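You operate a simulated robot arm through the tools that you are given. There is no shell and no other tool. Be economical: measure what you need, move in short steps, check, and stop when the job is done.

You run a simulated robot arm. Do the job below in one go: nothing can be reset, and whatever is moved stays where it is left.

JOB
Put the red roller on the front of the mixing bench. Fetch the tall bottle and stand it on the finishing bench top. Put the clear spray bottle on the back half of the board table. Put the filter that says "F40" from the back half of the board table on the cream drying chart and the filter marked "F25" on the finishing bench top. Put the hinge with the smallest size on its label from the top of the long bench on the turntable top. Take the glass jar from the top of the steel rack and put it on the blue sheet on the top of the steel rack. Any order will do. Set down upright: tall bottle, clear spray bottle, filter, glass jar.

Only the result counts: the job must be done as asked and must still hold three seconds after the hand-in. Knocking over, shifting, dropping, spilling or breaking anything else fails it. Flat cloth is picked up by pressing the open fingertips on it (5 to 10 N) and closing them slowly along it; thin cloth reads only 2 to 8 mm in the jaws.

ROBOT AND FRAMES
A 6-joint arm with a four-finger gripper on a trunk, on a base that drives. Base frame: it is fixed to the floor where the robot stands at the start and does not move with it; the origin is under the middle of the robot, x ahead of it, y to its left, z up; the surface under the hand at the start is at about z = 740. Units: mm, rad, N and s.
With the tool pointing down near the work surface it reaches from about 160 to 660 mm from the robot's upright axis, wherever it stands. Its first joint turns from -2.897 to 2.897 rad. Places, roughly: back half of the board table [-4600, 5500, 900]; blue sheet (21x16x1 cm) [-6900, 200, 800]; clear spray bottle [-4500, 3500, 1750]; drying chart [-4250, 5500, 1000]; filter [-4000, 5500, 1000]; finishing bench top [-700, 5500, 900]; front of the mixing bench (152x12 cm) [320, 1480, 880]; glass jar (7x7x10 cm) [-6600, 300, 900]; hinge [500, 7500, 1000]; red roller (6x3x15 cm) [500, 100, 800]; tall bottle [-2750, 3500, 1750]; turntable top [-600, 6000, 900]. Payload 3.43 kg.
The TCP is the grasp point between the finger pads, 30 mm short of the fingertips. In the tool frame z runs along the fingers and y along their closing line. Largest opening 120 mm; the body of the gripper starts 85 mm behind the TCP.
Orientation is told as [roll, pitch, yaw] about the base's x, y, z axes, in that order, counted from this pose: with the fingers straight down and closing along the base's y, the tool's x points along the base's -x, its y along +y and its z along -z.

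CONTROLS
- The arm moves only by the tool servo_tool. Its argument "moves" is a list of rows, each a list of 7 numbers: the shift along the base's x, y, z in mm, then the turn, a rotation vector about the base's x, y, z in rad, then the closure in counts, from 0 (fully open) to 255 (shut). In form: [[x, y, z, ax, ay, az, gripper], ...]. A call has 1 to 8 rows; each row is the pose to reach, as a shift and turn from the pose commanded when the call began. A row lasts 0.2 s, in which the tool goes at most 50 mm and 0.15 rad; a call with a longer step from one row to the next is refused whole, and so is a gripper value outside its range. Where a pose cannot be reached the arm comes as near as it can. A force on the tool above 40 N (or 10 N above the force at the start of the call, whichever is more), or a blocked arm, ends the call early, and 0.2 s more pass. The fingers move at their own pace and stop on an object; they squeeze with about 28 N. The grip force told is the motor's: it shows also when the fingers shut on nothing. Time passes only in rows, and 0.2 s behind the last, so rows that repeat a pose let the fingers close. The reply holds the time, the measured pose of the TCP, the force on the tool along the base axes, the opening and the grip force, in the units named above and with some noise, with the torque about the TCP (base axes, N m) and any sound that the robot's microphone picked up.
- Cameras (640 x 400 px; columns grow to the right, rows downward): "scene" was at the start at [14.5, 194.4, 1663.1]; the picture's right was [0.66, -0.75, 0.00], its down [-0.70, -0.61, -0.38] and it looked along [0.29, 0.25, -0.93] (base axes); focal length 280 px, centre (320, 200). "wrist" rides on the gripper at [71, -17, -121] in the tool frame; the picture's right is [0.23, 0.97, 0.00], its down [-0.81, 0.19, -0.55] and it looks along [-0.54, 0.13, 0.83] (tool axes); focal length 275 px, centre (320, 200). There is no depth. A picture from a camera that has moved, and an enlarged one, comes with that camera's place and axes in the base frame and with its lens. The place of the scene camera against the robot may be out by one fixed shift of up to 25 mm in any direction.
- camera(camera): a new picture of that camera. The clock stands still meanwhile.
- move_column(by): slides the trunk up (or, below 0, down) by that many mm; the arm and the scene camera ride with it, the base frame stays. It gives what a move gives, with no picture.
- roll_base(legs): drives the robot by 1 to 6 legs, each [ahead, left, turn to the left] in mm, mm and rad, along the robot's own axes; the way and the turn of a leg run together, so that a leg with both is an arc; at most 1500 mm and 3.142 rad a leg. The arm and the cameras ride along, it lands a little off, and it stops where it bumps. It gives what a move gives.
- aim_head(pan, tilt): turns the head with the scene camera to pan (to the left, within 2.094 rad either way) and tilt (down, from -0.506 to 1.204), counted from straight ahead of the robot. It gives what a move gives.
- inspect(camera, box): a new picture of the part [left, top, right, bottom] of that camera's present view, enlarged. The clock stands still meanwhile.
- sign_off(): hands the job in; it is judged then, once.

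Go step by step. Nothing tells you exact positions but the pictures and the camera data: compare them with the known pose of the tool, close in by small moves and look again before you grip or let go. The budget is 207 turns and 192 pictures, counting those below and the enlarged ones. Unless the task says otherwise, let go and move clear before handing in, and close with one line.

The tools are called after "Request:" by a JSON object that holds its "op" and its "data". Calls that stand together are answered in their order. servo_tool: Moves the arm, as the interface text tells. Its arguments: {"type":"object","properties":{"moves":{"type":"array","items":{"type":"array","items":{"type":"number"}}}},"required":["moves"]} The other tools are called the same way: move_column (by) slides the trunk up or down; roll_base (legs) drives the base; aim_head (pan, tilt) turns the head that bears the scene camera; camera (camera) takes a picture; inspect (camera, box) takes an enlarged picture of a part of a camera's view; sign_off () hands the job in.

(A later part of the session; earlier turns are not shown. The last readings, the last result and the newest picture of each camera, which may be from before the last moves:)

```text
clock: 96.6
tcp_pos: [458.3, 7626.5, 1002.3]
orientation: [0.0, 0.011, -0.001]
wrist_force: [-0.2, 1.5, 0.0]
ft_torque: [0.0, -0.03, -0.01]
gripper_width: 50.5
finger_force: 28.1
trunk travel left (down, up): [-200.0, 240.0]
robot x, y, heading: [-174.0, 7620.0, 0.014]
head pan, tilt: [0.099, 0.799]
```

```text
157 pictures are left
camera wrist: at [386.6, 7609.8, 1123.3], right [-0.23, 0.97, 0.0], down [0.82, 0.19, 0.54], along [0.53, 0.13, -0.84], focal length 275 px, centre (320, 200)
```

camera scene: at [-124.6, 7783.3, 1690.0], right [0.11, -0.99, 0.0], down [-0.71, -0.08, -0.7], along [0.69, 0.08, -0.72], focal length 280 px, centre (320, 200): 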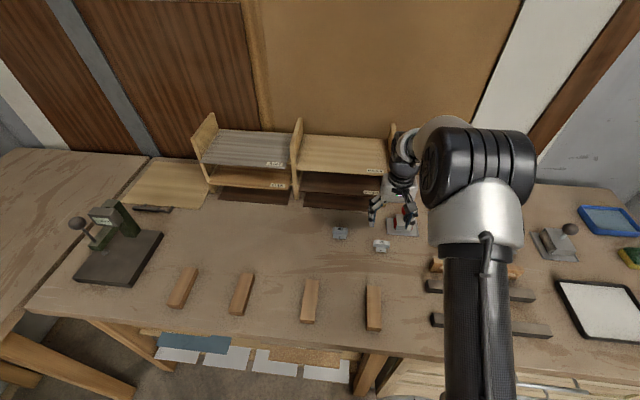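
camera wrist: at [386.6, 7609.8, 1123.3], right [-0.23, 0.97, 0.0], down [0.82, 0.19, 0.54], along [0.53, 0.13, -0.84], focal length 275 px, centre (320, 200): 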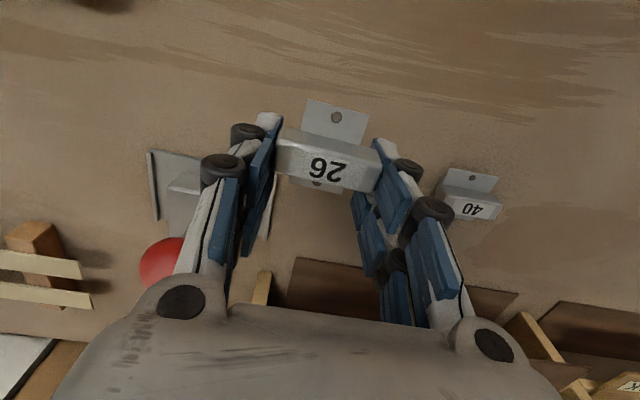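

Hinge 26 is held. I'll lift higher and retract, then drive back to the turntable.

Request:
{"op": "servo_tool", "data": {"moves": [[0, 0, 45, 0, -0.011, 0, 255], [0, 0, 90, 0, -0.011, 0, 255], [-45, 10, 110, 0, -0.011, 0, 255], [-90, 20, 110, 0, -0.011, 0, 255], [-138, 30, 110, 0, -0.011, 0, 255], [-186, 40, 110, 0, -0.011, 0, 255], [-234, 50, 110, 0, -0.011, 0, 255], [-282, 60, 110, 0, -0.011, 0, 255]]}}

Request:
{"op": "roll_base", "data": {"legs": [[-500, 0, 0], [-650, 0, 0]]}}

Request:
{"op": "aim_head", "data": {"pan": -0.9, "tilt": 0.5}}

Request:
{"op": "camera", "data": {"camera": "scene"}}

```text
refused: row 3 steps farther than a row can; nothing moved
```

```text
clock: 102.8
tcp_pos: [-704.2, 7609.9, 1002.0]
orientation: [-0.001, 0.008, -0.002]
wrist_force: [0.2, -1.0, -0.5]
ft_torque: [0.03, -0.06, 0.02]
gripper_width: 50.3
finger_force: 27.8
trunk travel left (down, up): [-200.0, 240.0]
robot x, y, heading: [-1336.7, 7605.6, 0.009]
head pan, tilt: [0.099, 0.799]
```

```text
clock: 104.1
tcp_pos: [-704.5, 7610.3, 1003.3]
orientation: [-0.001, 0.008, -0.003]
wrist_force: [-0.3, 0.2, -0.8]
ft_torque: [-0.02, 0.0, 0.01]
gripper_width: 50.1
finger_force: 27.9
trunk travel left (down, up): [-200.0, 240.0]
robot x, y, heading: [-1338.3, 7604.1, 0.01]
head pan, tilt: [-0.901, 0.499]
```

```text
156 pictures are left
camera scene: at [-1310.4, 7690.2, 1715.8], right [-0.78, -0.63, 0.0], down [-0.3, 0.37, -0.88], along [0.55, -0.68, -0.48], focal length 280 px, centre (320, 200)
```

scene: 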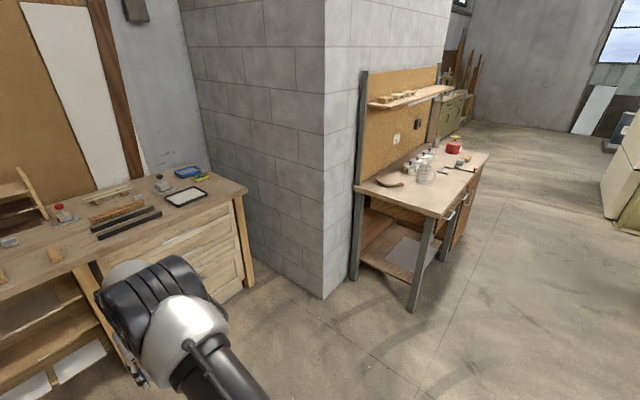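

The lift row was refused, but the straight retreat at z≈1000 stayed clear of everything. I'll retract and raise the hand now, then drive to the end of the finishing bench.

Request:
{"op": "servo_tool", "data": {"moves": [[0, 0, 45, 0, 0, 0, 255], [0, 0, 90, 0, 0, 0, 255], [0, 0, 110, 0, 0, 0, 255], [-48, 6, 110, 0, 0, 0, 255], [-96, 12, 110, 0, 0, 0, 255], [-144, 18, 110, 0, 0, 0, 255], [-192, 24, 110, 0, 0, 0, 255], [-240, 30, 110, 0, 0, 0, 255]]}}

Request:
{"op": "servo_tool", "data": {"moves": [[-48, 12, 0, 0, 0, 0, 255], [-72, 18, 0, 0, 0, 0, 255]]}}

Request:
{"op": "roll_base", "data": {"legs": [[0, 0, -1.58], [1100, 0, 0], [0, 538, 0]]}}

Request:
{"op": "aim_head", "data": {"pan": 0.3, "tilt": 0.8}}

Request:
{"op": "camera", "data": {"camera": "scene"}}

```text
clock: 105.9
tcp_pos: [-944.5, 7641.8, 1113.8]
orientation: [0.0, 0.006, -0.005]
wrist_force: [0.1, -0.6, -0.6]
ft_torque: [0.03, -0.03, -0.01]
gripper_width: 50.2
finger_force: 27.9
trunk travel left (down, up): [-200.0, 240.0]
robot x, y, heading: [-1339.7, 7603.1, 0.015]
head pan, tilt: [-0.901, 0.499]
```

```text
clock: 106.5
tcp_pos: [-1014.1, 7659.2, 1112.9]
orientation: [0.001, 0.008, -0.006]
wrist_force: [0.4, 0.6, -1.3]
ft_torque: [0.0, -0.02, 0.0]
gripper_width: 50.2
finger_force: 28.2
trunk travel left (down, up): [-200.0, 240.0]
robot x, y, heading: [-1335.5, 7605.8, 0.01]
head pan, tilt: [-0.901, 0.499]
```

```text
clock: 118.5
tcp_pos: [-765.8, 6197.8, 1111.7]
orientation: [0.0, 0.006, -1.623]
wrist_force: [0.9, 0.0, -0.8]
ft_torque: [0.01, 0.02, 0.01]
gripper_width: 50.1
finger_force: 27.5
trunk travel left (down, up): [-200.0, 240.0]
robot x, y, heading: [-805.0, 6522.9, -1.609]
head pan, tilt: [-0.901, 0.499]
```

```text
clock: 119.9
tcp_pos: [-765.3, 6198.2, 1112.4]
orientation: [0.0, 0.007, -1.623]
wrist_force: [0.6, 0.3, -0.2]
ft_torque: [-0.02, 0.02, -0.02]
gripper_width: 50.0
finger_force: 28.3
trunk travel left (down, up): [-200.0, 240.0]
robot x, y, heading: [-802.8, 6524.6, -1.605]
head pan, tilt: [0.3, 0.799]
```

```text
155 pictures are left
camera scene: at [-652.2, 6476.6, 1689.9], right [-0.97, -0.26, 0.0], down [-0.18, 0.69, -0.7], along [0.18, -0.67, -0.72], focal length 280 px, centre (320, 200)
```

scene: 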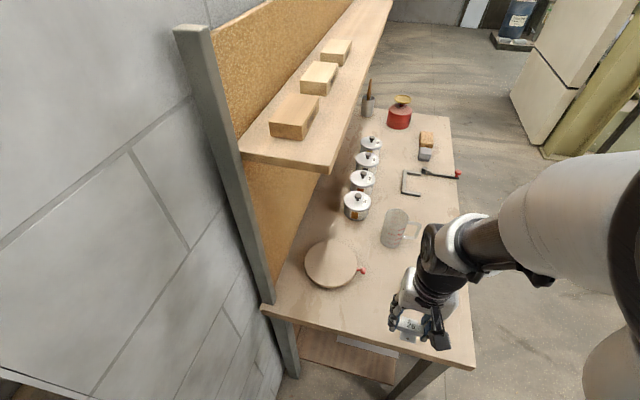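

The turntable is at about (-560, 6004), partly under a shelf at z≈1400. I'll move the hinge over its near part, keeping low.

Request:
{"op": "servo_tool", "data": {"moves": [[0, 0, -40, 0, 0, 0, 255], [30, -31, -60, 0, 0, 0, 255], [61, -62, -60, 0, 0, 0, 255], [92, -93, -60, 0, 0, 0, 255], [123, -124, -60, 0, 0, 0, 255], [154, -156, -60, 0, 0, 0, 255], [180, -188, -60, 0, 0, 0, 255], [180, -188, -60, 0, 0, 0, 255]]}}

Request:
{"op": "camera", "data": {"camera": "wrist"}}

Request:
{"op": "camera", "data": {"camera": "scene"}}

```text
clock: 121.7
tcp_pos: [-587.2, 6010.2, 1056.1]
orientation: [-0.002, 0.007, -1.624]
wrist_force: [0.3, -0.6, -0.1]
ft_torque: [-0.01, -0.04, 0.0]
gripper_width: 50.0
finger_force: 27.7
trunk travel left (down, up): [-200.0, 240.0]
robot x, y, heading: [-808.3, 6523.3, -1.61]
head pan, tilt: [0.3, 0.799]
```

```text
154 pictures are left
camera wrist: at [-602.3, 6082.2, 1175.9], right [0.98, 0.18, 0.0], down [0.15, -0.82, 0.55], along [0.1, -0.54, -0.84], focal length 275 px, centre (320, 200)
```

wrist: 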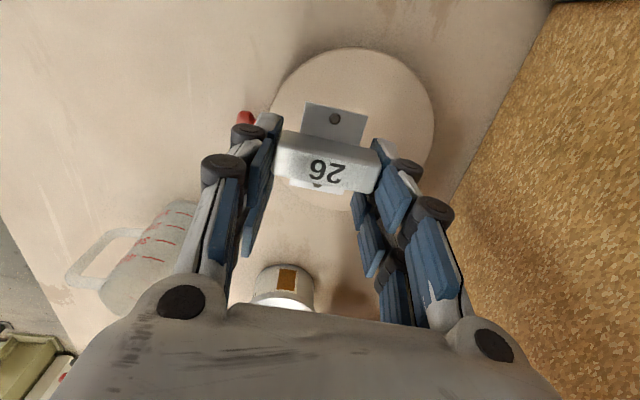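

```text
153 pictures are left
camera scene: at [-652.5, 6477.2, 1690.0], right [-0.97, -0.26, 0.0], down [-0.18, 0.69, -0.7], along [0.18, -0.67, -0.72], focal length 280 px, centre (320, 200)
```

scene: 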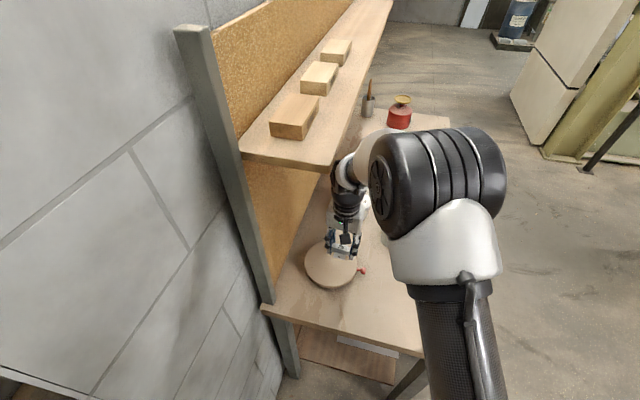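

The turntable centre is at about (-551, 5992). I'll centre over it and go down.

Request:
{"op": "servo_tool", "data": {"moves": [[15, -6, -20, 0, 0, 0, 255], [28, -12, -50, 0, 0, 0, 255], [28, -12, -80, 0, 0, 0, 255], [28, -12, -95, 0, 0, 0, 255], [28, -12, -95, 0, 0, 0, 255]]}}

Request:
{"op": "servo_tool", "data": {"moves": [[0, 0, -5, 0, 0, 0, 255], [0, 0, -10, 0, 0, 0, 255], [0, 0, -15, 0, 0, 0, 255], [0, 0, -20, 0, 0, 0, 255], [0, 0, -25, 0, 0, 0, 255], [0, 0, -30, 0, 0, 0, 255]]}}

Request:
{"op": "camera", "data": {"camera": "wrist"}}

```text
clock: 122.9
tcp_pos: [-558.1, 5997.6, 959.0]
orientation: [-0.001, 0.009, -1.623]
wrist_force: [0.1, 0.2, -0.8]
ft_torque: [-0.02, 0.0, -0.01]
gripper_width: 50.1
finger_force: 27.8
trunk travel left (down, up): [-200.0, 240.0]
robot x, y, heading: [-804.0, 6522.0, -1.61]
head pan, tilt: [0.3, 0.799]
```

```text
clock: 124.2
tcp_pos: [-555.2, 5995.1, 939.6]
orientation: [0.003, 0.001, -1.623]
wrist_force: [-4.4, 6.2, 20.6]
ft_torque: [0.24, 0.66, -0.07]
gripper_width: 50.2
finger_force: 28.0
trunk travel left (down, up): [-200.0, 240.0]
robot x, y, heading: [-807.8, 6524.6, -1.607]
head pan, tilt: [0.3, 0.799]
stopped in row 6: the force on the tool passed its limit at 48 N (the readings are from after the stop); the commanded pose is now the measured one
```

```text
152 pictures are left
camera wrist: at [-571.7, 6068.1, 1059.8], right [0.98, 0.18, 0.0], down [0.15, -0.82, 0.55], along [0.1, -0.54, -0.83], focal length 275 px, centre (320, 200)
```

wrist: 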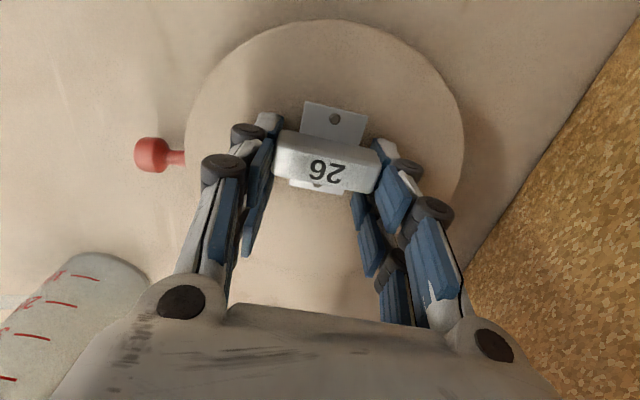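

The hinge is on the turntable. I'll release and rise.

Request:
{"op": "servo_tool", "data": {"moves": [[0, 0, 2, 0, 0, 0, 255], [0, 0, 2, 0, 0, 0, 120], [0, 0, 2, 0, 0, 0, 100], [0, 0, 2, 0, 0, 0, 100], [0, 0, 12, 0, 0, 0, 100], [0, 0, 50, 0, 0, 0, 100], [0, 0, 90, 0, 0, 0, 100]]}}

Request:
{"op": "camera", "data": {"camera": "wrist"}}

```text
clock: 125.8
tcp_pos: [-555.2, 5994.3, 1028.5]
orientation: [0.005, 0.003, -1.622]
wrist_force: [0.1, -0.1, 0.1]
ft_torque: [0.01, 0.05, 0.01]
gripper_width: 73.1
finger_force: 0.2
trunk travel left (down, up): [-200.0, 240.0]
robot x, y, heading: [-803.8, 6524.5, -1.612]
head pan, tilt: [0.3, 0.799]
```

```text
151 pictures are left
camera wrist: at [-570.1, 6067.2, 1148.9], right [0.98, 0.18, 0.0], down [0.15, -0.82, 0.55], along [0.1, -0.54, -0.83], focal length 275 px, centre (320, 200)
```

wrist: 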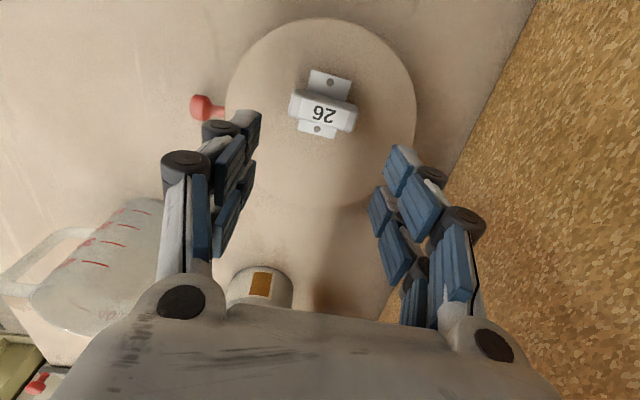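

The hinge sits on the turntable. I'll retract and drive toward the board table's end to survey it.

Request:
{"op": "servo_tool", "data": {"moves": [[0, 0, 40, 0, 0, 0, 0], [-30, 30, 60, 0, 0, 0, 0], [-63, 62, 80, 0, 0, 0, 0], [-96, 94, 84, 0, 0, 0, 0], [-129, 126, 84, 0, 0, 0, 0], [-162, 158, 84, 0, 0, 0, 0], [-190, 190, 84, 0, 0, 0, 0], [-210, 204, 84, 0, 0, 0, 0]]}}

Request:
{"op": "roll_base", "data": {"legs": [[0, -750, 0], [1400, 0, 0]]}}

Request:
{"op": "aim_head", "data": {"pan": -1.4, "tilt": 0.3}}

Request:
{"op": "camera", "data": {"camera": "scene"}}

Request:
{"op": "aim_head", "data": {"pan": -0.8, "tilt": 0.0}}

Request:
{"op": "camera", "data": {"camera": "scene"}}

```text
refused: row 3 steps farther than a row can; nothing moved
```

```text
clock: 136.6
tcp_pos: [-1354.7, 4605.2, 1027.0]
orientation: [0.004, 0.001, -1.61]
wrist_force: [-0.2, 0.1, -0.2]
ft_torque: [0.01, 0.01, 0.02]
gripper_width: 72.9
finger_force: 0.1
trunk travel left (down, up): [-200.0, 240.0]
robot x, y, heading: [-1611.7, 5128.2, -1.601]
head pan, tilt: [0.3, 0.799]
```

```text
clock: 138.3
tcp_pos: [-1355.7, 4604.8, 1028.2]
orientation: [0.003, 0.002, -1.609]
wrist_force: [-0.5, -1.5, -0.6]
ft_torque: [0.0, 0.04, 0.01]
gripper_width: 73.0
finger_force: 0.0
trunk travel left (down, up): [-200.0, 240.0]
robot x, y, heading: [-1614.7, 5133.2, -1.594]
head pan, tilt: [-1.4, 0.3]
```

```text
150 pictures are left
camera scene: at [-1575.1, 5150.7, 1734.2], right [-0.15, 0.99, 0.0], down [0.29, 0.04, -0.96], along [-0.94, -0.14, -0.3], focal length 280 px, centre (320, 200)
```

scene: 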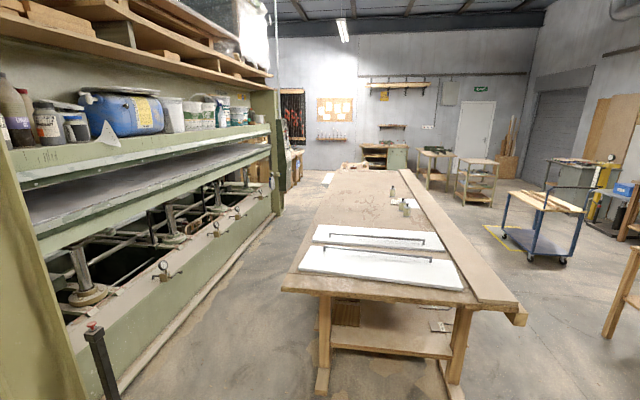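

```text
clock: 139.3
tcp_pos: [-1355.5, 4605.4, 1027.3]
orientation: [0.001, 0.002, -1.609]
wrist_force: [-0.4, -0.7, -0.2]
ft_torque: [-0.02, -0.03, 0.0]
gripper_width: 73.2
finger_force: 0.1
trunk travel left (down, up): [-200.0, 240.0]
robot x, y, heading: [-1613.7, 5130.8, -1.593]
head pan, tilt: [-0.799, 0.0]
```

```text
149 pictures are left
camera scene: at [-1548.9, 5103.3, 1761.9], right [-0.68, 0.73, 0.0], down [0.0, 0.0, -1.0], along [-0.73, -0.68, 0.0], focal length 280 px, centre (320, 200)
```

scene: 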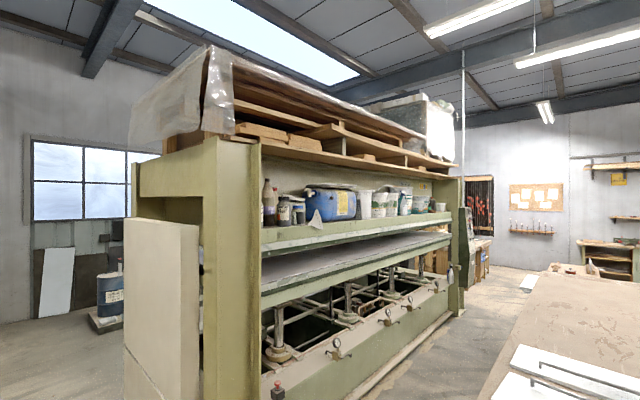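

The retract was refused again (one row too long); I won't chain like that any more. The press shelf holds the bottles, so I'll retract properly and zoom in on the shelf.

Request:
{"op": "servo_tool", "data": {"moves": [[-30, 30, 25, 0, 0, 0, 0], [-60, 60, 50, 0, 0, 0, 0], [-90, 90, 75, 0, 0, 0, 0], [-120, 120, 84, 0, 0, 0, 0], [-150, 150, 84, 0, 0, 0, 0], [-180, 180, 84, 0, 0, 0, 0], [-210, 204, 84, 0, 0, 0, 0]]}}

Request:
{"op": "inspect", "data": {"camera": "scene", "box": [250, 160, 450, 285]}}

Request:
{"op": "aim_head", "data": {"pan": -1.4, "tilt": 0.3}}

Request:
{"op": "inspect", "data": {"camera": "scene", "box": [0, 60, 280, 235]}}

Request:
{"op": "inspect", "data": {"camera": "scene", "box": [280, 140, 480, 265]}}

```text
clock: 140.9
tcp_pos: [-1562.8, 4811.3, 1113.2]
orientation: [0.003, 0.0, -1.609]
wrist_force: [-0.2, -0.3, 0.8]
ft_torque: [-0.04, -0.02, 0.01]
gripper_width: 120.1
finger_force: 0.2
trunk travel left (down, up): [-200.0, 240.0]
robot x, y, heading: [-1616.4, 5132.5, -1.598]
head pan, tilt: [-0.799, 0.0]
```

```text
3.20 times, centred on (350, 222) of scene
camera zoom: at [-1549.6, 5104.2, 1762.0], right [-0.68, 0.73, 0.0], down [0.0, 0.0, -1.0], along [-0.73, -0.68, 0.0], focal length 896 px, centre (224, 128)
```

zoom: 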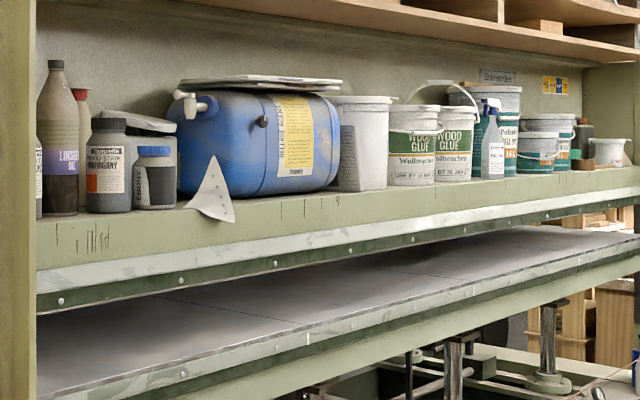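

```text
clock: 141.9
tcp_pos: [-1562.6, 4809.4, 1110.3]
orientation: [0.003, 0.002, -1.609]
wrist_force: [-0.8, 0.0, 0.0]
ft_torque: [-0.01, 0.01, -0.03]
gripper_width: 120.0
finger_force: 0.1
trunk travel left (down, up): [-200.0, 240.0]
robot x, y, heading: [-1616.4, 5133.1, -1.596]
head pan, tilt: [-1.4, 0.3]
```

```text
2.29 times, centred on (140, 148) of scene
camera zoom: at [-1575.0, 5150.6, 1734.2], right [-0.15, 0.99, 0.0], down [0.29, 0.04, -0.96], along [-0.95, -0.14, -0.3], focal length 640 px, centre (731, 320)
```

zoom: 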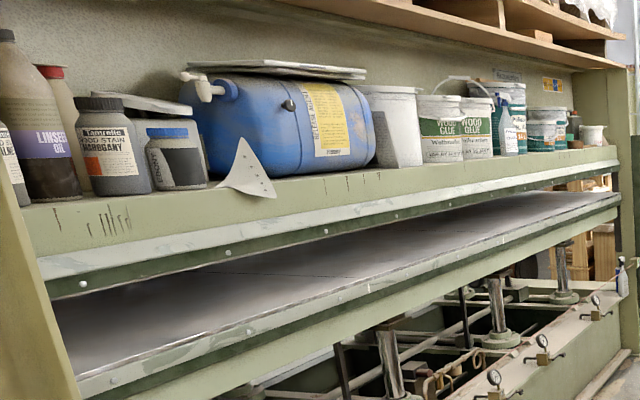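

```text
3.20 times, centred on (380, 202) of scene
camera zoom: at [-1575.0, 5150.6, 1734.2], right [-0.15, 0.99, 0.0], down [0.29, 0.04, -0.96], along [-0.95, -0.14, -0.3], focal length 896 px, centre (128, 192)
```

zoom: 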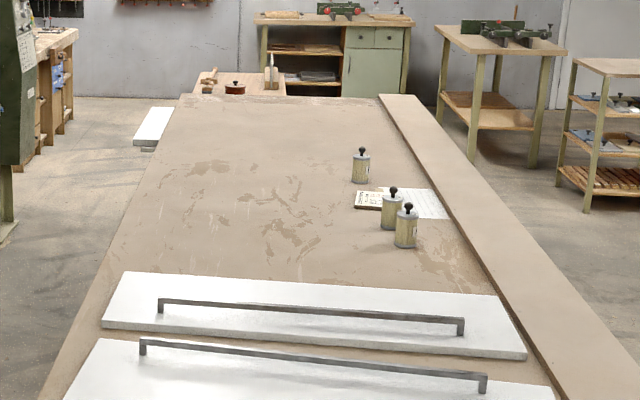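

Three knobbed filters stand on the +y half of the board table beside the drying chart. On the press shelf, "LINSEED OIL" is the tallest bottle, at about (-2740, 3500), and a clear spray bottle stands further along. I'll drive in front of the tall bottle.

Request:
{"op": "roll_base", "data": {"legs": [[500, -550, 0], [410, -550, 0]]}}

Request:
{"op": "aim_head", "data": {"pan": 0.0, "tilt": 0.1}}

Request:
{"op": "camera", "data": {"camera": "scene"}}

```text
clock: 149.3
tcp_pos: [-2695.0, 3943.6, 1109.7]
orientation: [0.002, 0.001, -1.612]
wrist_force: [-0.4, 1.2, 0.3]
ft_torque: [0.01, 0.01, -0.01]
gripper_width: 120.1
finger_force: 0.0
trunk travel left (down, up): [-200.0, 240.0]
robot x, y, heading: [-2748.4, 4266.2, -1.596]
head pan, tilt: [-1.4, 0.3]
```

```text
clock: 150.9
tcp_pos: [-2694.8, 3944.5, 1110.1]
orientation: [0.002, 0.001, -1.612]
wrist_force: [-0.4, -0.2, 0.3]
ft_torque: [-0.03, -0.02, 0.01]
gripper_width: 120.2
finger_force: 0.1
trunk travel left (down, up): [-200.0, 240.0]
robot x, y, heading: [-2747.7, 4263.9, -1.6]
head pan, tilt: [0.0, 0.099]
```

```text
145 pictures are left
camera scene: at [-2616.7, 4205.5, 1752.9], right [-1.0, 0.03, 0.0], down [0.0, 0.1, -0.99], along [-0.03, -0.99, -0.1], focal length 280 px, centre (320, 200)
```

scene: 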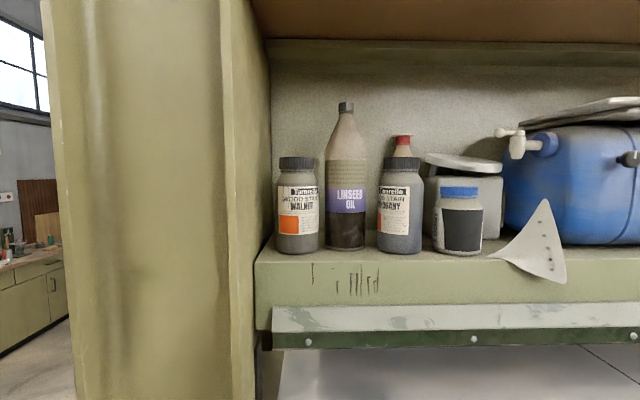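

The tall linseed oil bottle is at about (-2700, 3549), base z≈1576 and top ≈1910, with close neighbours. I'll zoom on its neck.

Request:
{"op": "inspect", "data": {"camera": "scene", "box": [290, 95, 410, 170]}}

Request:
{"op": "inspect", "data": {"camera": "scene", "box": [250, 150, 430, 263]}}

```text
5.33 times, centred on (350, 132) of scene
camera zoom: at [-2616.7, 4205.5, 1752.9], right [-1.0, 0.03, 0.0], down [0.0, 0.1, -0.99], along [-0.03, -0.99, -0.1], focal length 1493 px, centre (160, 560)
```

zoom: 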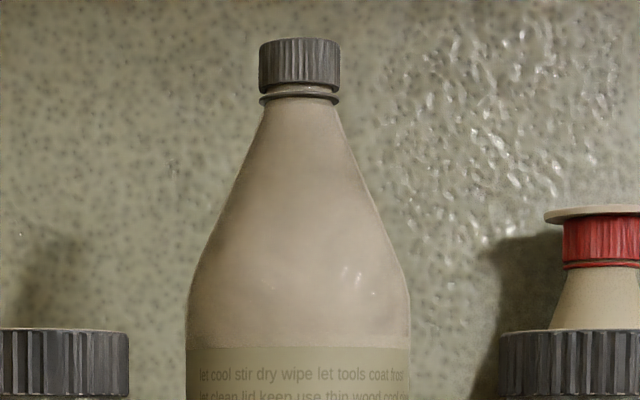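

```text
3.54 times, centred on (340, 206) of scene
camera zoom: at [-2616.7, 4205.5, 1752.9], right [-1.0, 0.03, 0.0], down [0.0, 0.1, -0.99], along [-0.03, -0.99, -0.1], focal length 991 px, centre (249, 177)
```

zoom: 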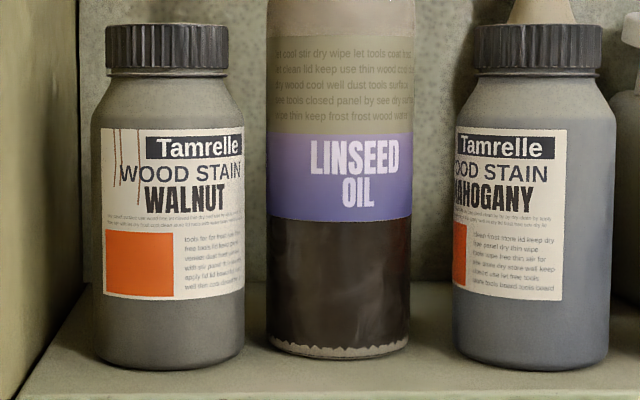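

I'll grip the 36 mm cap with the tool horizontal, z≈1899. First I'll raise the trunk and swing the tool up in steps, well clear of the press.

Request:
{"op": "move_column", "data": {"by": 240}}

Request:
{"op": "servo_tool", "data": {"moves": [[0, -10, 40, -0.13, 0, 0, 0], [0, -20, 80, -0.26, 0, 0, 0], [0, -30, 120, -0.39, 0, 0, 0], [0, -40, 160, -0.52, 0, 0, 0], [0, -50, 200, -0.65, 0, 0, 0], [0, -60, 240, -0.78, 0, 0, 0]]}}

```text
clock: 153.4
tcp_pos: [-2694.5, 3942.1, 1349.6]
orientation: [0.002, 0.002, -1.612]
wrist_force: [-0.5, 0.1, -0.1]
ft_torque: [-0.01, 0.0, -0.02]
gripper_width: 120.0
finger_force: 0.0
trunk travel left (down, up): [-440.0, 0.0]
robot x, y, heading: [-2746.0, 4264.6, -1.599]
head pan, tilt: [0.0, 0.099]
```

```text
clock: 154.8
tcp_pos: [-2697.0, 3881.8, 1590.9]
orientation: [0.045, -0.778, -1.631]
wrist_force: [-0.7, 0.6, 0.4]
ft_torque: [0.02, -0.02, 0.02]
gripper_width: 119.8
finger_force: 0.0
trunk travel left (down, up): [-440.0, 0.0]
robot x, y, heading: [-2745.6, 4266.8, -1.595]
head pan, tilt: [0.0, 0.099]
```

It's moving fine; I'll continue up to horizontal.

Request:
{"op": "servo_tool", "data": {"moves": [[0, 0, 45, -0.13, 0, 0, 0], [0, 0, 90, -0.26, 0, 0, 0], [0, 0, 135, -0.39, 0, 0, 0], [0, 0, 180, -0.52, 0, 0, 0], [0, 0, 225, -0.65, 0, 0, 0], [0, 0, 268, -0.78, 0, 0, 0], [0, 0, 308, -0.79, 0, 0, 0], [0, 0, 308, -0.79, 0, 0, 0]]}}

Request:
{"op": "camera", "data": {"camera": "wrist"}}

Request:
{"op": "camera", "data": {"camera": "scene"}}

```text
clock: 156.6
tcp_pos: [-2698.0, 3884.0, 1901.8]
orientation: [1.525, -1.53, -3.092]
wrist_force: [0.2, -0.3, 0.1]
ft_torque: [0.02, 0.0, 0.0]
gripper_width: 120.2
finger_force: 0.1
trunk travel left (down, up): [-440.0, 0.0]
robot x, y, heading: [-2745.3, 4266.1, -1.605]
head pan, tilt: [0.0, 0.099]
```

```text
142 pictures are left
camera wrist: at [-2713.3, 4005.5, 1829.9], right [0.98, 0.0, -0.19], down [0.16, 0.55, 0.82], along [0.11, -0.83, 0.54], focal length 275 px, centre (320, 200)
```

wrist: 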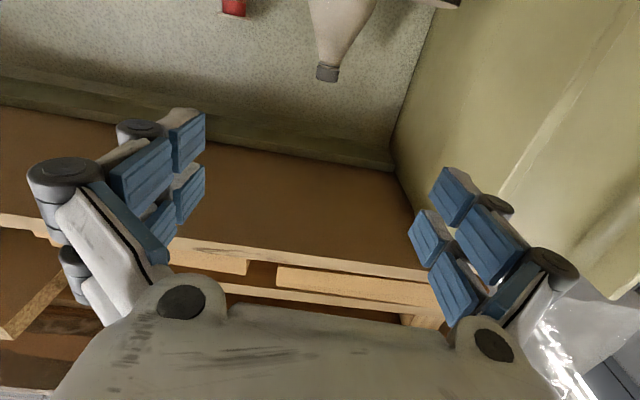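

```text
141 pictures are left
camera scene: at [-2616.7, 4205.6, 1992.9], right [-1.0, 0.03, 0.0], down [0.0, 0.1, -1.0], along [-0.03, -0.99, -0.1], focal length 280 px, centre (320, 200)
```

scene: 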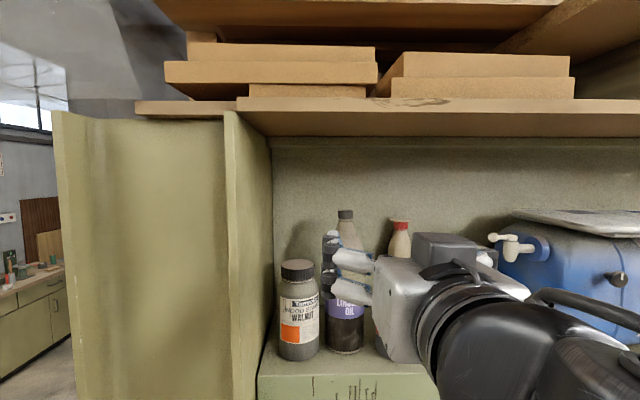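

The cap is at about (-2690, 3549, 1896) and the tool is level. I'll drive ahead 235 mm with the hand still short of the bottle, then re-measure.

Request:
{"op": "roll_base", "data": {"legs": [[235, 0, 0]]}}

Request:
{"op": "servo_tool", "data": {"moves": [[0, 0, 0, 0, 0.041, 0, 85], [0, 0, 0, 0, 0.041, 0, 85], [0, 0, 0, 0, 0.041, 0, 85]]}}

Request:
{"op": "camera", "data": {"camera": "wrist"}}

Request:
{"op": "camera", "data": {"camera": "scene"}}

```text
clock: 158.3
tcp_pos: [-2701.7, 3646.9, 1901.3]
orientation: [1.526, -1.527, -3.088]
wrist_force: [0.1, -0.6, 0.4]
ft_torque: [0.02, 0.0, -0.03]
gripper_width: 120.1
finger_force: 0.0
trunk travel left (down, up): [-440.0, 0.0]
robot x, y, heading: [-2752.3, 4028.9, -1.599]
head pan, tilt: [0.0, 0.099]
```

```text
clock: 159.2
tcp_pos: [-2701.8, 3645.1, 1902.1]
orientation: [0.462, -1.569, -2.025]
wrist_force: [0.3, -0.3, -0.2]
ft_torque: [-0.01, 0.05, 0.01]
gripper_width: 80.0
finger_force: 0.0
trunk travel left (down, up): [-440.0, 0.0]
robot x, y, heading: [-2751.2, 4028.7, -1.596]
head pan, tilt: [0.0, 0.099]
```

```text
140 pictures are left
camera wrist: at [-2721.2, 3767.6, 1830.6], right [0.97, 0.01, -0.23], down [0.19, 0.55, 0.81], along [0.13, -0.83, 0.54], focal length 275 px, centre (320, 200)
```

wrist: 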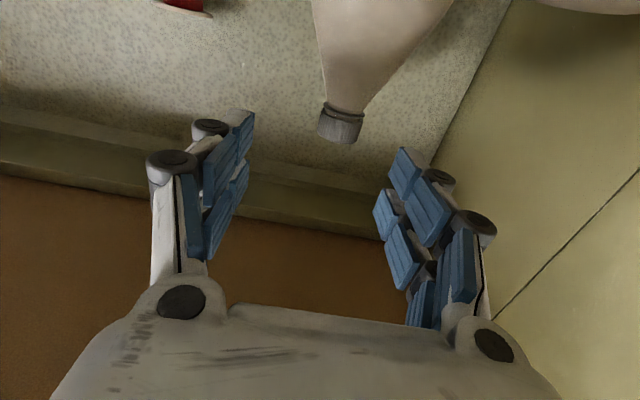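

```text
139 pictures are left
camera scene: at [-2622.5, 3968.9, 1992.9], right [-1.0, 0.02, 0.0], down [0.0, 0.1, -1.0], along [-0.02, -0.99, -0.1], focal length 280 px, centre (320, 200)
```

scene: 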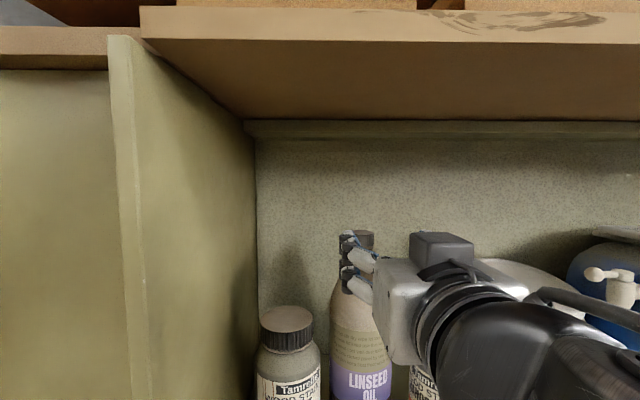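

The cap triangulates to (-2690, 3562, 1894). I'll align, then move forward in steps.

Request:
{"op": "servo_tool", "data": {"moves": [[12, 0, -8, 0, 0, 0, 85], [12, -20, -8, 0, 0, 0, 85], [12, -40, -8, 0, 0, 0, 85], [12, -60, -8, 0, 0, 0, 85], [12, -60, -8, 0, 0, 0, 85]]}}

Request:
{"op": "camera", "data": {"camera": "wrist"}}

```text
clock: 160.3
tcp_pos: [-2691.0, 3588.1, 1893.9]
orientation: [0.728, -1.568, -2.291]
wrist_force: [0.9, 1.0, 0.1]
ft_torque: [0.0, 0.0, 0.05]
gripper_width: 79.8
finger_force: 0.0
trunk travel left (down, up): [-440.0, 0.0]
robot x, y, heading: [-2751.9, 4025.4, -1.593]
head pan, tilt: [0.0, 0.099]
```

```text
138 pictures are left
camera wrist: at [-2709.3, 3709.0, 1823.8], right [0.97, 0.01, -0.23], down [0.19, 0.55, 0.81], along [0.13, -0.83, 0.54], focal length 275 px, centre (320, 200)
```

wrist: 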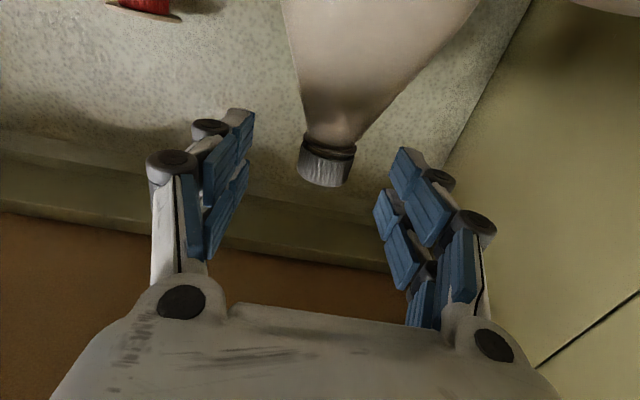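

The cap lies between the fingertips. I'll advance 25 mm and close.

Request:
{"op": "servo_tool", "data": {"moves": [[1, -13, 0, 0, 0, 0, 85], [2, -26, 0, 0, 0, 0, 85], [2, -26, 0, 0, 0, 0, 140], [2, -26, 0, 0, 0, 0, 200], [2, -26, 0, 0, 0, 0, 255], [2, -26, 0, 0, 0, 0, 255], [2, -26, 0, 0, 0, 0, 255]]}}

Request:
{"op": "camera", "data": {"camera": "wrist"}}

```text
clock: 161.9
tcp_pos: [-2687.9, 3560.9, 1892.9]
orientation: [0.543, -1.571, -2.106]
wrist_force: [1.0, -0.1, 1.8]
ft_torque: [-0.01, -0.02, 0.01]
gripper_width: 35.4
finger_force: 28.2
trunk travel left (down, up): [-440.0, 0.0]
robot x, y, heading: [-2754.2, 4025.9, -1.594]
head pan, tilt: [0.0, 0.099]
```

```text
137 pictures are left
camera wrist: at [-2706.5, 3682.5, 1822.6], right [0.97, 0.01, -0.23], down [0.19, 0.55, 0.81], along [0.13, -0.83, 0.54], focal length 275 px, centre (320, 200)
```

wrist: 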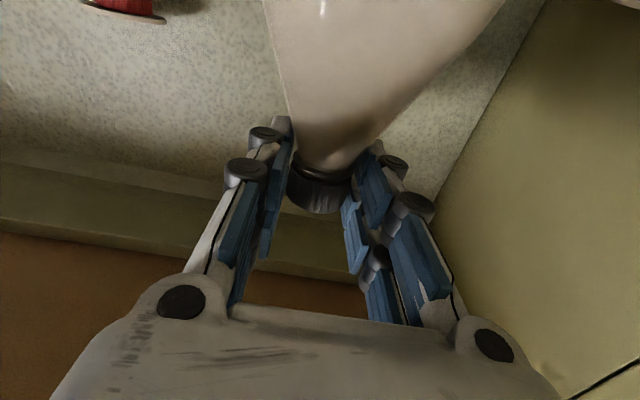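

The cap is gripped at 35 mm. I'll lift slightly and check the weight.

Request:
{"op": "servo_tool", "data": {"moves": [[0, 0, 5, 0, 0, 0, 255], [0, 0, 12, 0, 0, 0, 255], [0, 0, 20, 0, 0, 0, 255], [0, 0, 25, 0, 0, 0, 255], [0, 0, 25, 0, 0, 0, 255]]}}

Request:
{"op": "camera", "data": {"camera": "wrist"}}

Request:
{"op": "camera", "data": {"camera": "scene"}}

```text
clock: 163.2
tcp_pos: [-2688.2, 3561.0, 1918.0]
orientation: [0.37, -1.567, -1.933]
wrist_force: [-0.7, -0.3, -5.9]
ft_torque: [0.12, -0.03, 0.0]
gripper_width: 32.6
finger_force: 27.8
trunk travel left (down, up): [-440.0, 0.0]
robot x, y, heading: [-2753.4, 4030.4, -1.595]
head pan, tilt: [0.0, 0.099]
```

```text
136 pictures are left
camera wrist: at [-2707.6, 3682.7, 1846.6], right [0.97, 0.01, -0.23], down [0.19, 0.55, 0.81], along [0.13, -0.83, 0.54], focal length 275 px, centre (320, 200)
```

wrist: 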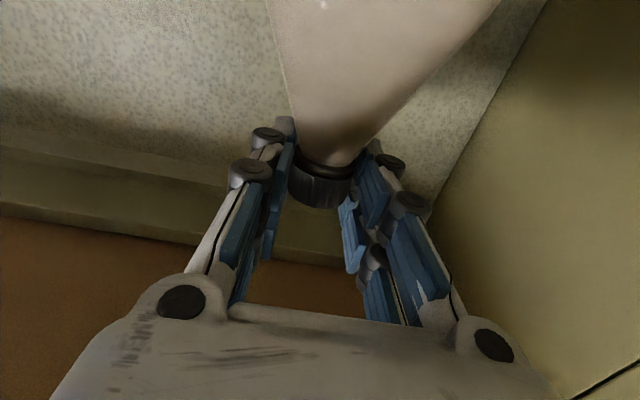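

```text
135 pictures are left
camera scene: at [-2622.4, 3967.9, 1992.8], right [-1.0, 0.02, 0.0], down [0.0, 0.1, -0.99], along [-0.02, -0.99, -0.1], focal length 280 px, centre (320, 200)
```

scene: 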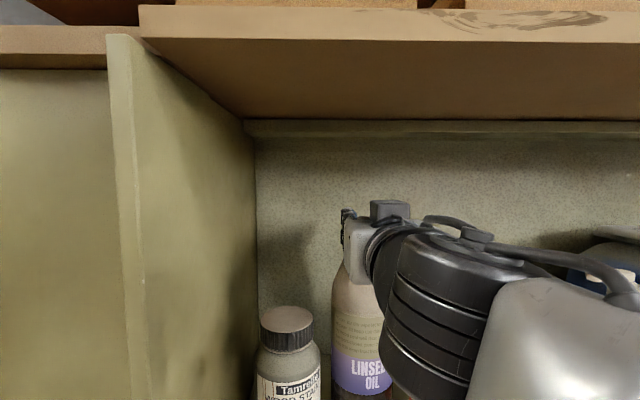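

It's lifted (about 6 N). The way out passes between two jars with ~15–20 mm clearance each side, so I'll pull straight out slowly in +y.

Request:
{"op": "servo_tool", "data": {"moves": [[2, 5, 8, 0, 0, 0, 255], [2, 15, 10, 0, 0, 0, 255], [2, 25, 10, 0, 0, 0, 255], [2, 35, 10, 0, 0, 0, 255], [2, 45, 10, 0, 0, 0, 255], [2, 55, 10, 0, 0, 0, 255], [2, 65, 10, 0, 0, 0, 255], [2, 70, 10, 0, 0, 0, 255]]}}

Request:
{"op": "camera", "data": {"camera": "scene"}}

```text
clock: 164.9
tcp_pos: [-2686.7, 3632.0, 1928.6]
orientation: [0.372, -1.566, -1.934]
wrist_force: [-0.5, 0.7, -6.8]
ft_torque: [0.09, 0.0, 0.03]
gripper_width: 32.4
finger_force: 27.5
trunk travel left (down, up): [-440.0, 0.0]
robot x, y, heading: [-2751.5, 4029.1, -1.597]
head pan, tilt: [0.0, 0.099]
```

```text
134 pictures are left
camera scene: at [-2622.5, 3967.9, 1992.8], right [-1.0, 0.02, 0.0], down [0.0, 0.1, -0.99], along [-0.02, -0.99, -0.1], focal length 280 px, centre (320, 200)
```

scene: 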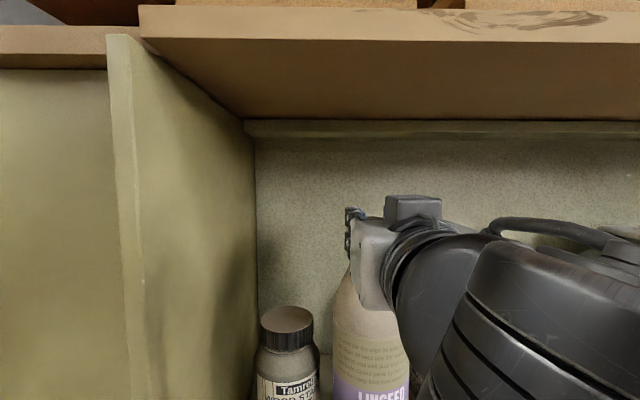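

It's clear so far. I'll back the base away from the press.

Request:
{"op": "roll_base", "data": {"legs": [[-150, 0, 0], [-330, 0, 0]]}}

Request:
{"op": "camera", "data": {"camera": "scene"}}

Request:
{"op": "camera", "data": {"camera": "wrist"}}

```text
clock: 168.2
tcp_pos: [-2673.0, 4118.2, 1928.4]
orientation: [0.297, -1.568, -1.859]
wrist_force: [-0.1, 0.4, -7.0]
ft_torque: [0.09, -0.01, -0.01]
gripper_width: 31.8
finger_force: 28.2
trunk travel left (down, up): [-440.0, 0.0]
robot x, y, heading: [-2743.0, 4515.7, -1.594]
head pan, tilt: [0.0, 0.099]
```

```text
133 pictures are left
camera scene: at [-2610.9, 4456.0, 1992.8], right [-1.0, 0.02, 0.0], down [0.0, 0.1, -0.99], along [-0.02, -0.99, -0.1], focal length 280 px, centre (320, 200)
```

scene: 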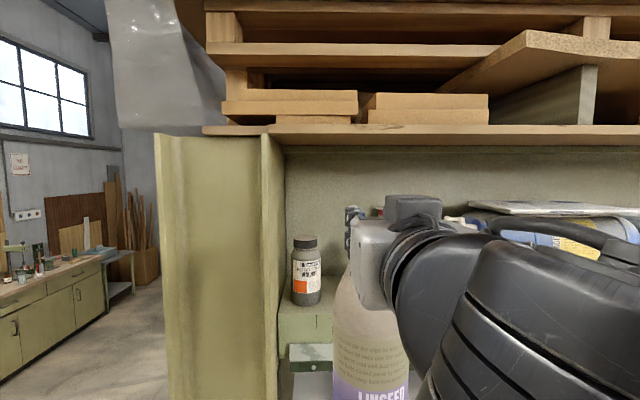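

```text
132 pictures are left
camera wrist: at [-2693.5, 4239.8, 1857.6], right [0.97, 0.01, -0.23], down [0.19, 0.55, 0.81], along [0.14, -0.83, 0.54], focal length 275 px, centre (320, 200)
```

wrist: 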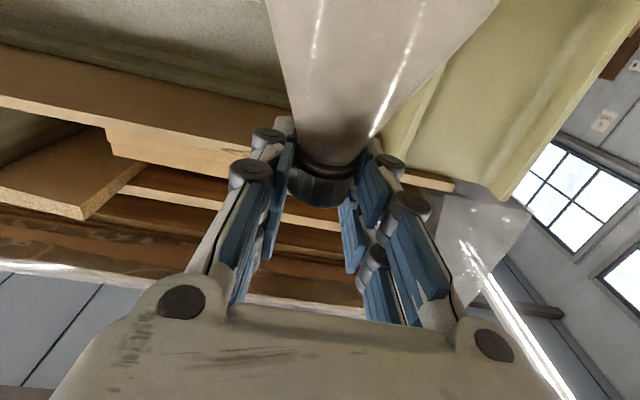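

The bottle hangs freely under its cap flange. I'll lower the trunk for stability and then drive to the finishing bench.

Request:
{"op": "move_column", "data": {"by": -440}}

Request:
{"op": "roll_base", "data": {"legs": [[0, 1380, 0]]}}

Request:
{"op": "camera", "data": {"camera": "wrist"}}

```text
refused: -440 is not a number from -400 to 400
```

```text
clock: 175.3
tcp_pos: [-1248.1, 4081.3, 1929.5]
orientation: [0.281, -1.568, -1.846]
wrist_force: [-0.1, -0.1, -7.1]
ft_torque: [0.07, 0.02, 0.01]
gripper_width: 31.8
finger_force: 28.3
trunk travel left (down, up): [-440.0, 0.0]
robot x, y, heading: [-1309.5, 4478.5, -1.6]
head pan, tilt: [0.0, 0.099]
```

```text
131 pictures are left
camera wrist: at [-1266.0, 4202.9, 1857.6], right [0.97, 0.0, -0.23], down [0.19, 0.55, 0.81], along [0.13, -0.83, 0.54], focal length 275 px, centre (320, 200)
```

wrist: 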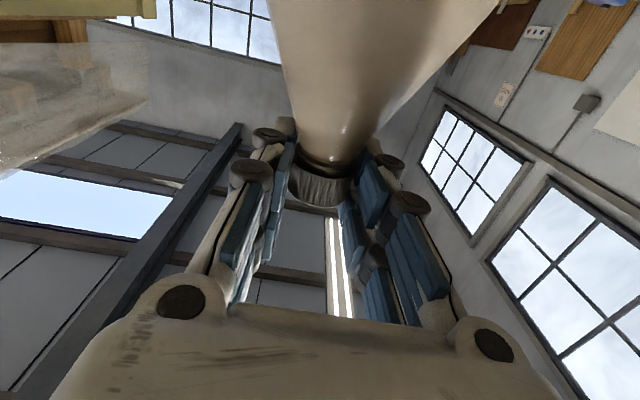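

Request:
{"op": "move_column", "data": {"by": -400}}

Request:
{"op": "roll_base", "data": {"legs": [[-1500, -60, 0], [0, 0, 1.6]]}}

Request:
{"op": "aim_head", "data": {"pan": 0.1, "tilt": 0.6}}

Request:
{"op": "camera", "data": {"camera": "scene"}}

```text
clock: 179.1
tcp_pos: [-1247.7, 4082.2, 1528.3]
orientation: [0.264, -1.567, -1.833]
wrist_force: [0.5, 0.6, -6.6]
ft_torque: [0.09, 0.01, -0.01]
gripper_width: 31.3
finger_force: 27.9
trunk travel left (down, up): [-40.0, 400.0]
robot x, y, heading: [-1311.5, 4475.6, -1.6]
head pan, tilt: [0.0, 0.099]
```

```text
refused: leg 1 is longer than a leg can be; nothing moved
```

```text
clock: 180.0
tcp_pos: [-1247.8, 4080.2, 1527.2]
orientation: [0.25, -1.567, -1.816]
wrist_force: [-0.2, -0.4, -6.3]
ft_torque: [0.09, -0.02, -0.02]
gripper_width: 31.4
finger_force: 28.3
trunk travel left (down, up): [-40.0, 400.0]
robot x, y, heading: [-1309.2, 4482.9, -1.6]
head pan, tilt: [0.099, 0.6]
```

```text
130 pictures are left
camera scene: at [-1173.2, 4422.5, 1546.8], right [-1.0, -0.07, 0.0], down [-0.04, 0.56, -0.83], along [0.06, -0.82, -0.56], focal length 280 px, centre (320, 200)
```

scene: 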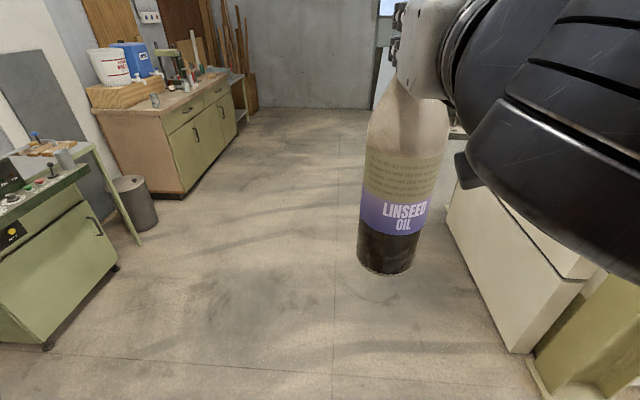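

Bottle hangs upright. Now drive back along +y and turn to face the finishing bench.

Request:
{"op": "roll_base", "data": {"legs": [[-1490, 0, 0], [0, 0, 1.6]]}}

Request:
{"op": "camera", "data": {"camera": "scene"}}

```text
clock: 191.2
tcp_pos: [-882.7, 6031.9, 1528.2]
orientation: [0.232, -1.567, -0.189]
wrist_force: [0.1, 0.6, 0.0]
ft_torque: [0.0, 0.1, -0.04]
gripper_width: 30.3
finger_force: 28.5
trunk travel left (down, up): [-40.0, 400.0]
robot x, y, heading: [-1275.6, 5955.5, 0.014]
head pan, tilt: [0.099, 0.6]
```

```text
129 pictures are left
camera scene: at [-1219.3, 6119.6, 1546.7], right [0.11, -0.99, 0.0], down [-0.56, -0.06, -0.82], along [0.82, 0.09, -0.57], focal length 280 px, centre (320, 200)
```

scene: 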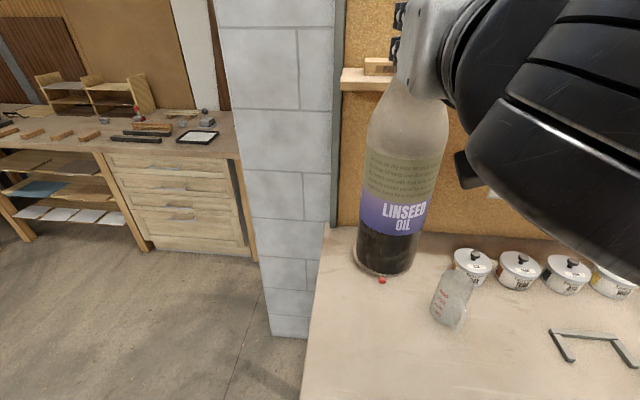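

The force now reads about zero though the bottle still hangs there. I'll re-read and look with the wrist camera.

Request:
{"op": "servo_tool", "data": {"moves": [[0, 0, 0, 0, 0, 0, 255], [0, 0, 0, 0, 0, 0, 255]]}}

Request:
{"op": "camera", "data": {"camera": "wrist"}}

```text
clock: 191.8
tcp_pos: [-882.8, 6033.8, 1528.1]
orientation: [0.169, -1.565, -0.128]
wrist_force: [-0.7, -0.2, -0.5]
ft_torque: [-0.05, 0.04, 0.02]
gripper_width: 30.5
finger_force: 28.1
trunk travel left (down, up): [-40.0, 400.0]
robot x, y, heading: [-1278.4, 5951.2, 0.011]
head pan, tilt: [0.099, 0.6]
```

```text
128 pictures are left
camera wrist: at [-1004.3, 6011.9, 1457.2], right [-0.04, 0.97, -0.23], down [-0.56, 0.17, 0.81], along [0.83, 0.16, 0.53], focal length 275 px, centre (320, 200)
```

wrist: 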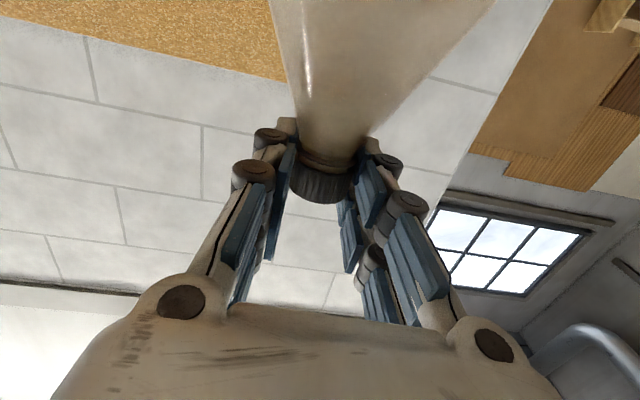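

The bottle is still firmly in the fingers, so the sensor may have re-zeroed. I'll move it over the free spot at (-800, 6030) and lower most of the way.

Request:
{"op": "servo_tool", "data": {"moves": [[20, 0, -35, 0, 0, 0, 255], [40, 0, -70, 0, 0, 0, 255], [60, 0, -105, 0, 0, 0, 255], [75, 0, -140, 0, 0, 0, 255], [80, 0, -180, 0, 0, 0, 255], [80, 0, -220, 0, 0, 0, 255], [80, 0, -255, 0, 0, 0, 255], [80, 0, -270, 0, 0, 0, 255]]}}

Request:
{"op": "camera", "data": {"camera": "scene"}}

```text
clock: 193.6
tcp_pos: [-786.7, 6038.7, 1270.5]
orientation: [0.227, -1.565, -0.184]
wrist_force: [0.3, -0.6, 0.4]
ft_torque: [-0.01, 0.06, 0.0]
gripper_width: 30.6
finger_force: 28.5
out of reach, approached as far as the arm can: row 7, 8
trunk travel left (down, up): [-40.0, 400.0]
robot x, y, heading: [-1277.2, 5953.7, 0.013]
head pan, tilt: [0.099, 0.6]
```

```text
127 pictures are left
camera scene: at [-1219.1, 6119.6, 1546.7], right [0.11, -0.99, 0.0], down [-0.56, -0.06, -0.82], along [0.82, 0.09, -0.57], focal length 280 px, centre (320, 200)
```

scene: 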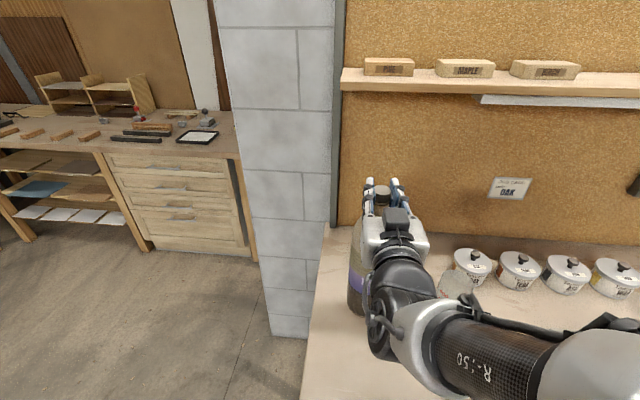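

The horizontal pose limits how low I can go this close in. I'll back the base 170 mm and use a longer reach.

Request:
{"op": "servo_tool", "data": {"moves": [[0, 0, 15, 0, 0, 0, 255], [0, 0, 15, 0, 0, 0, 255]]}}

Request:
{"op": "roll_base", "data": {"legs": [[-170, 0, 0]]}}

Request:
{"op": "servo_tool", "data": {"moves": [[30, -2, 0, 0, 0, 0, 255], [60, -4, 0, 0, 0, 0, 255], [90, -6, 0, 0, 0, 0, 255], [120, -8, 0, 0, 0, 0, 255], [150, -8, 0, 0, 0, 0, 255], [150, -8, -20, 0, 0, 0, 255], [150, -8, -40, 0, 0, 0, 255]]}}

Request:
{"op": "camera", "data": {"camera": "scene"}}

```text
clock: 194.2
tcp_pos: [-785.1, 6038.1, 1285.0]
orientation: [0.181, -1.567, -0.14]
wrist_force: [-0.8, 0.3, -0.3]
ft_torque: [-0.03, 0.07, 0.03]
gripper_width: 30.3
finger_force: 28.2
trunk travel left (down, up): [-40.0, 400.0]
robot x, y, heading: [-1276.4, 5952.7, 0.01]
head pan, tilt: [0.099, 0.6]
```

```text
clock: 195.7
tcp_pos: [-954.6, 6039.4, 1287.2]
orientation: [0.262, -1.567, -0.213]
wrist_force: [-1.1, 0.5, -5.5]
ft_torque: [-0.01, 0.2, -0.04]
gripper_width: 30.6
finger_force: 28.9
trunk travel left (down, up): [-40.0, 400.0]
robot x, y, heading: [-1442.7, 5950.6, 0.012]
head pan, tilt: [0.099, 0.6]
```

```text
clock: 197.3
tcp_pos: [-807.1, 6050.0, 1243.8]
orientation: [0.125, -1.561, -0.09]
wrist_force: [0.7, -0.6, -5.8]
ft_torque: [0.04, -0.06, -0.02]
gripper_width: 30.5
finger_force: 27.6
out of reach, approached as far as the arm can: row 4, 5, 6, 7
trunk travel left (down, up): [-40.0, 400.0]
robot x, y, heading: [-1440.0, 5953.3, 0.019]
head pan, tilt: [0.099, 0.6]
```

```text
126 pictures are left
camera scene: at [-1386.8, 6117.8, 1546.6], right [0.12, -0.99, 0.0], down [-0.56, -0.07, -0.82], along [0.82, 0.1, -0.57], focal length 280 px, centre (320, 200)
```

scene: 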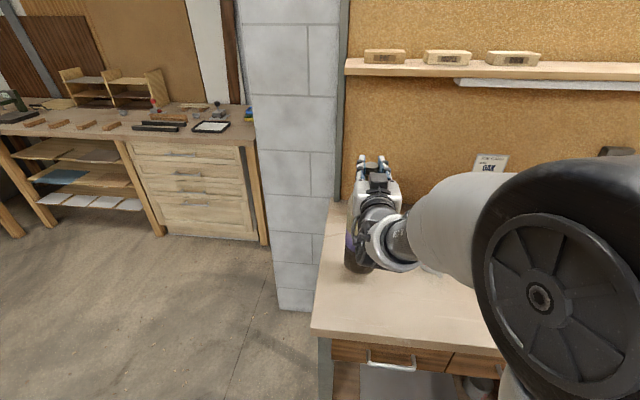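

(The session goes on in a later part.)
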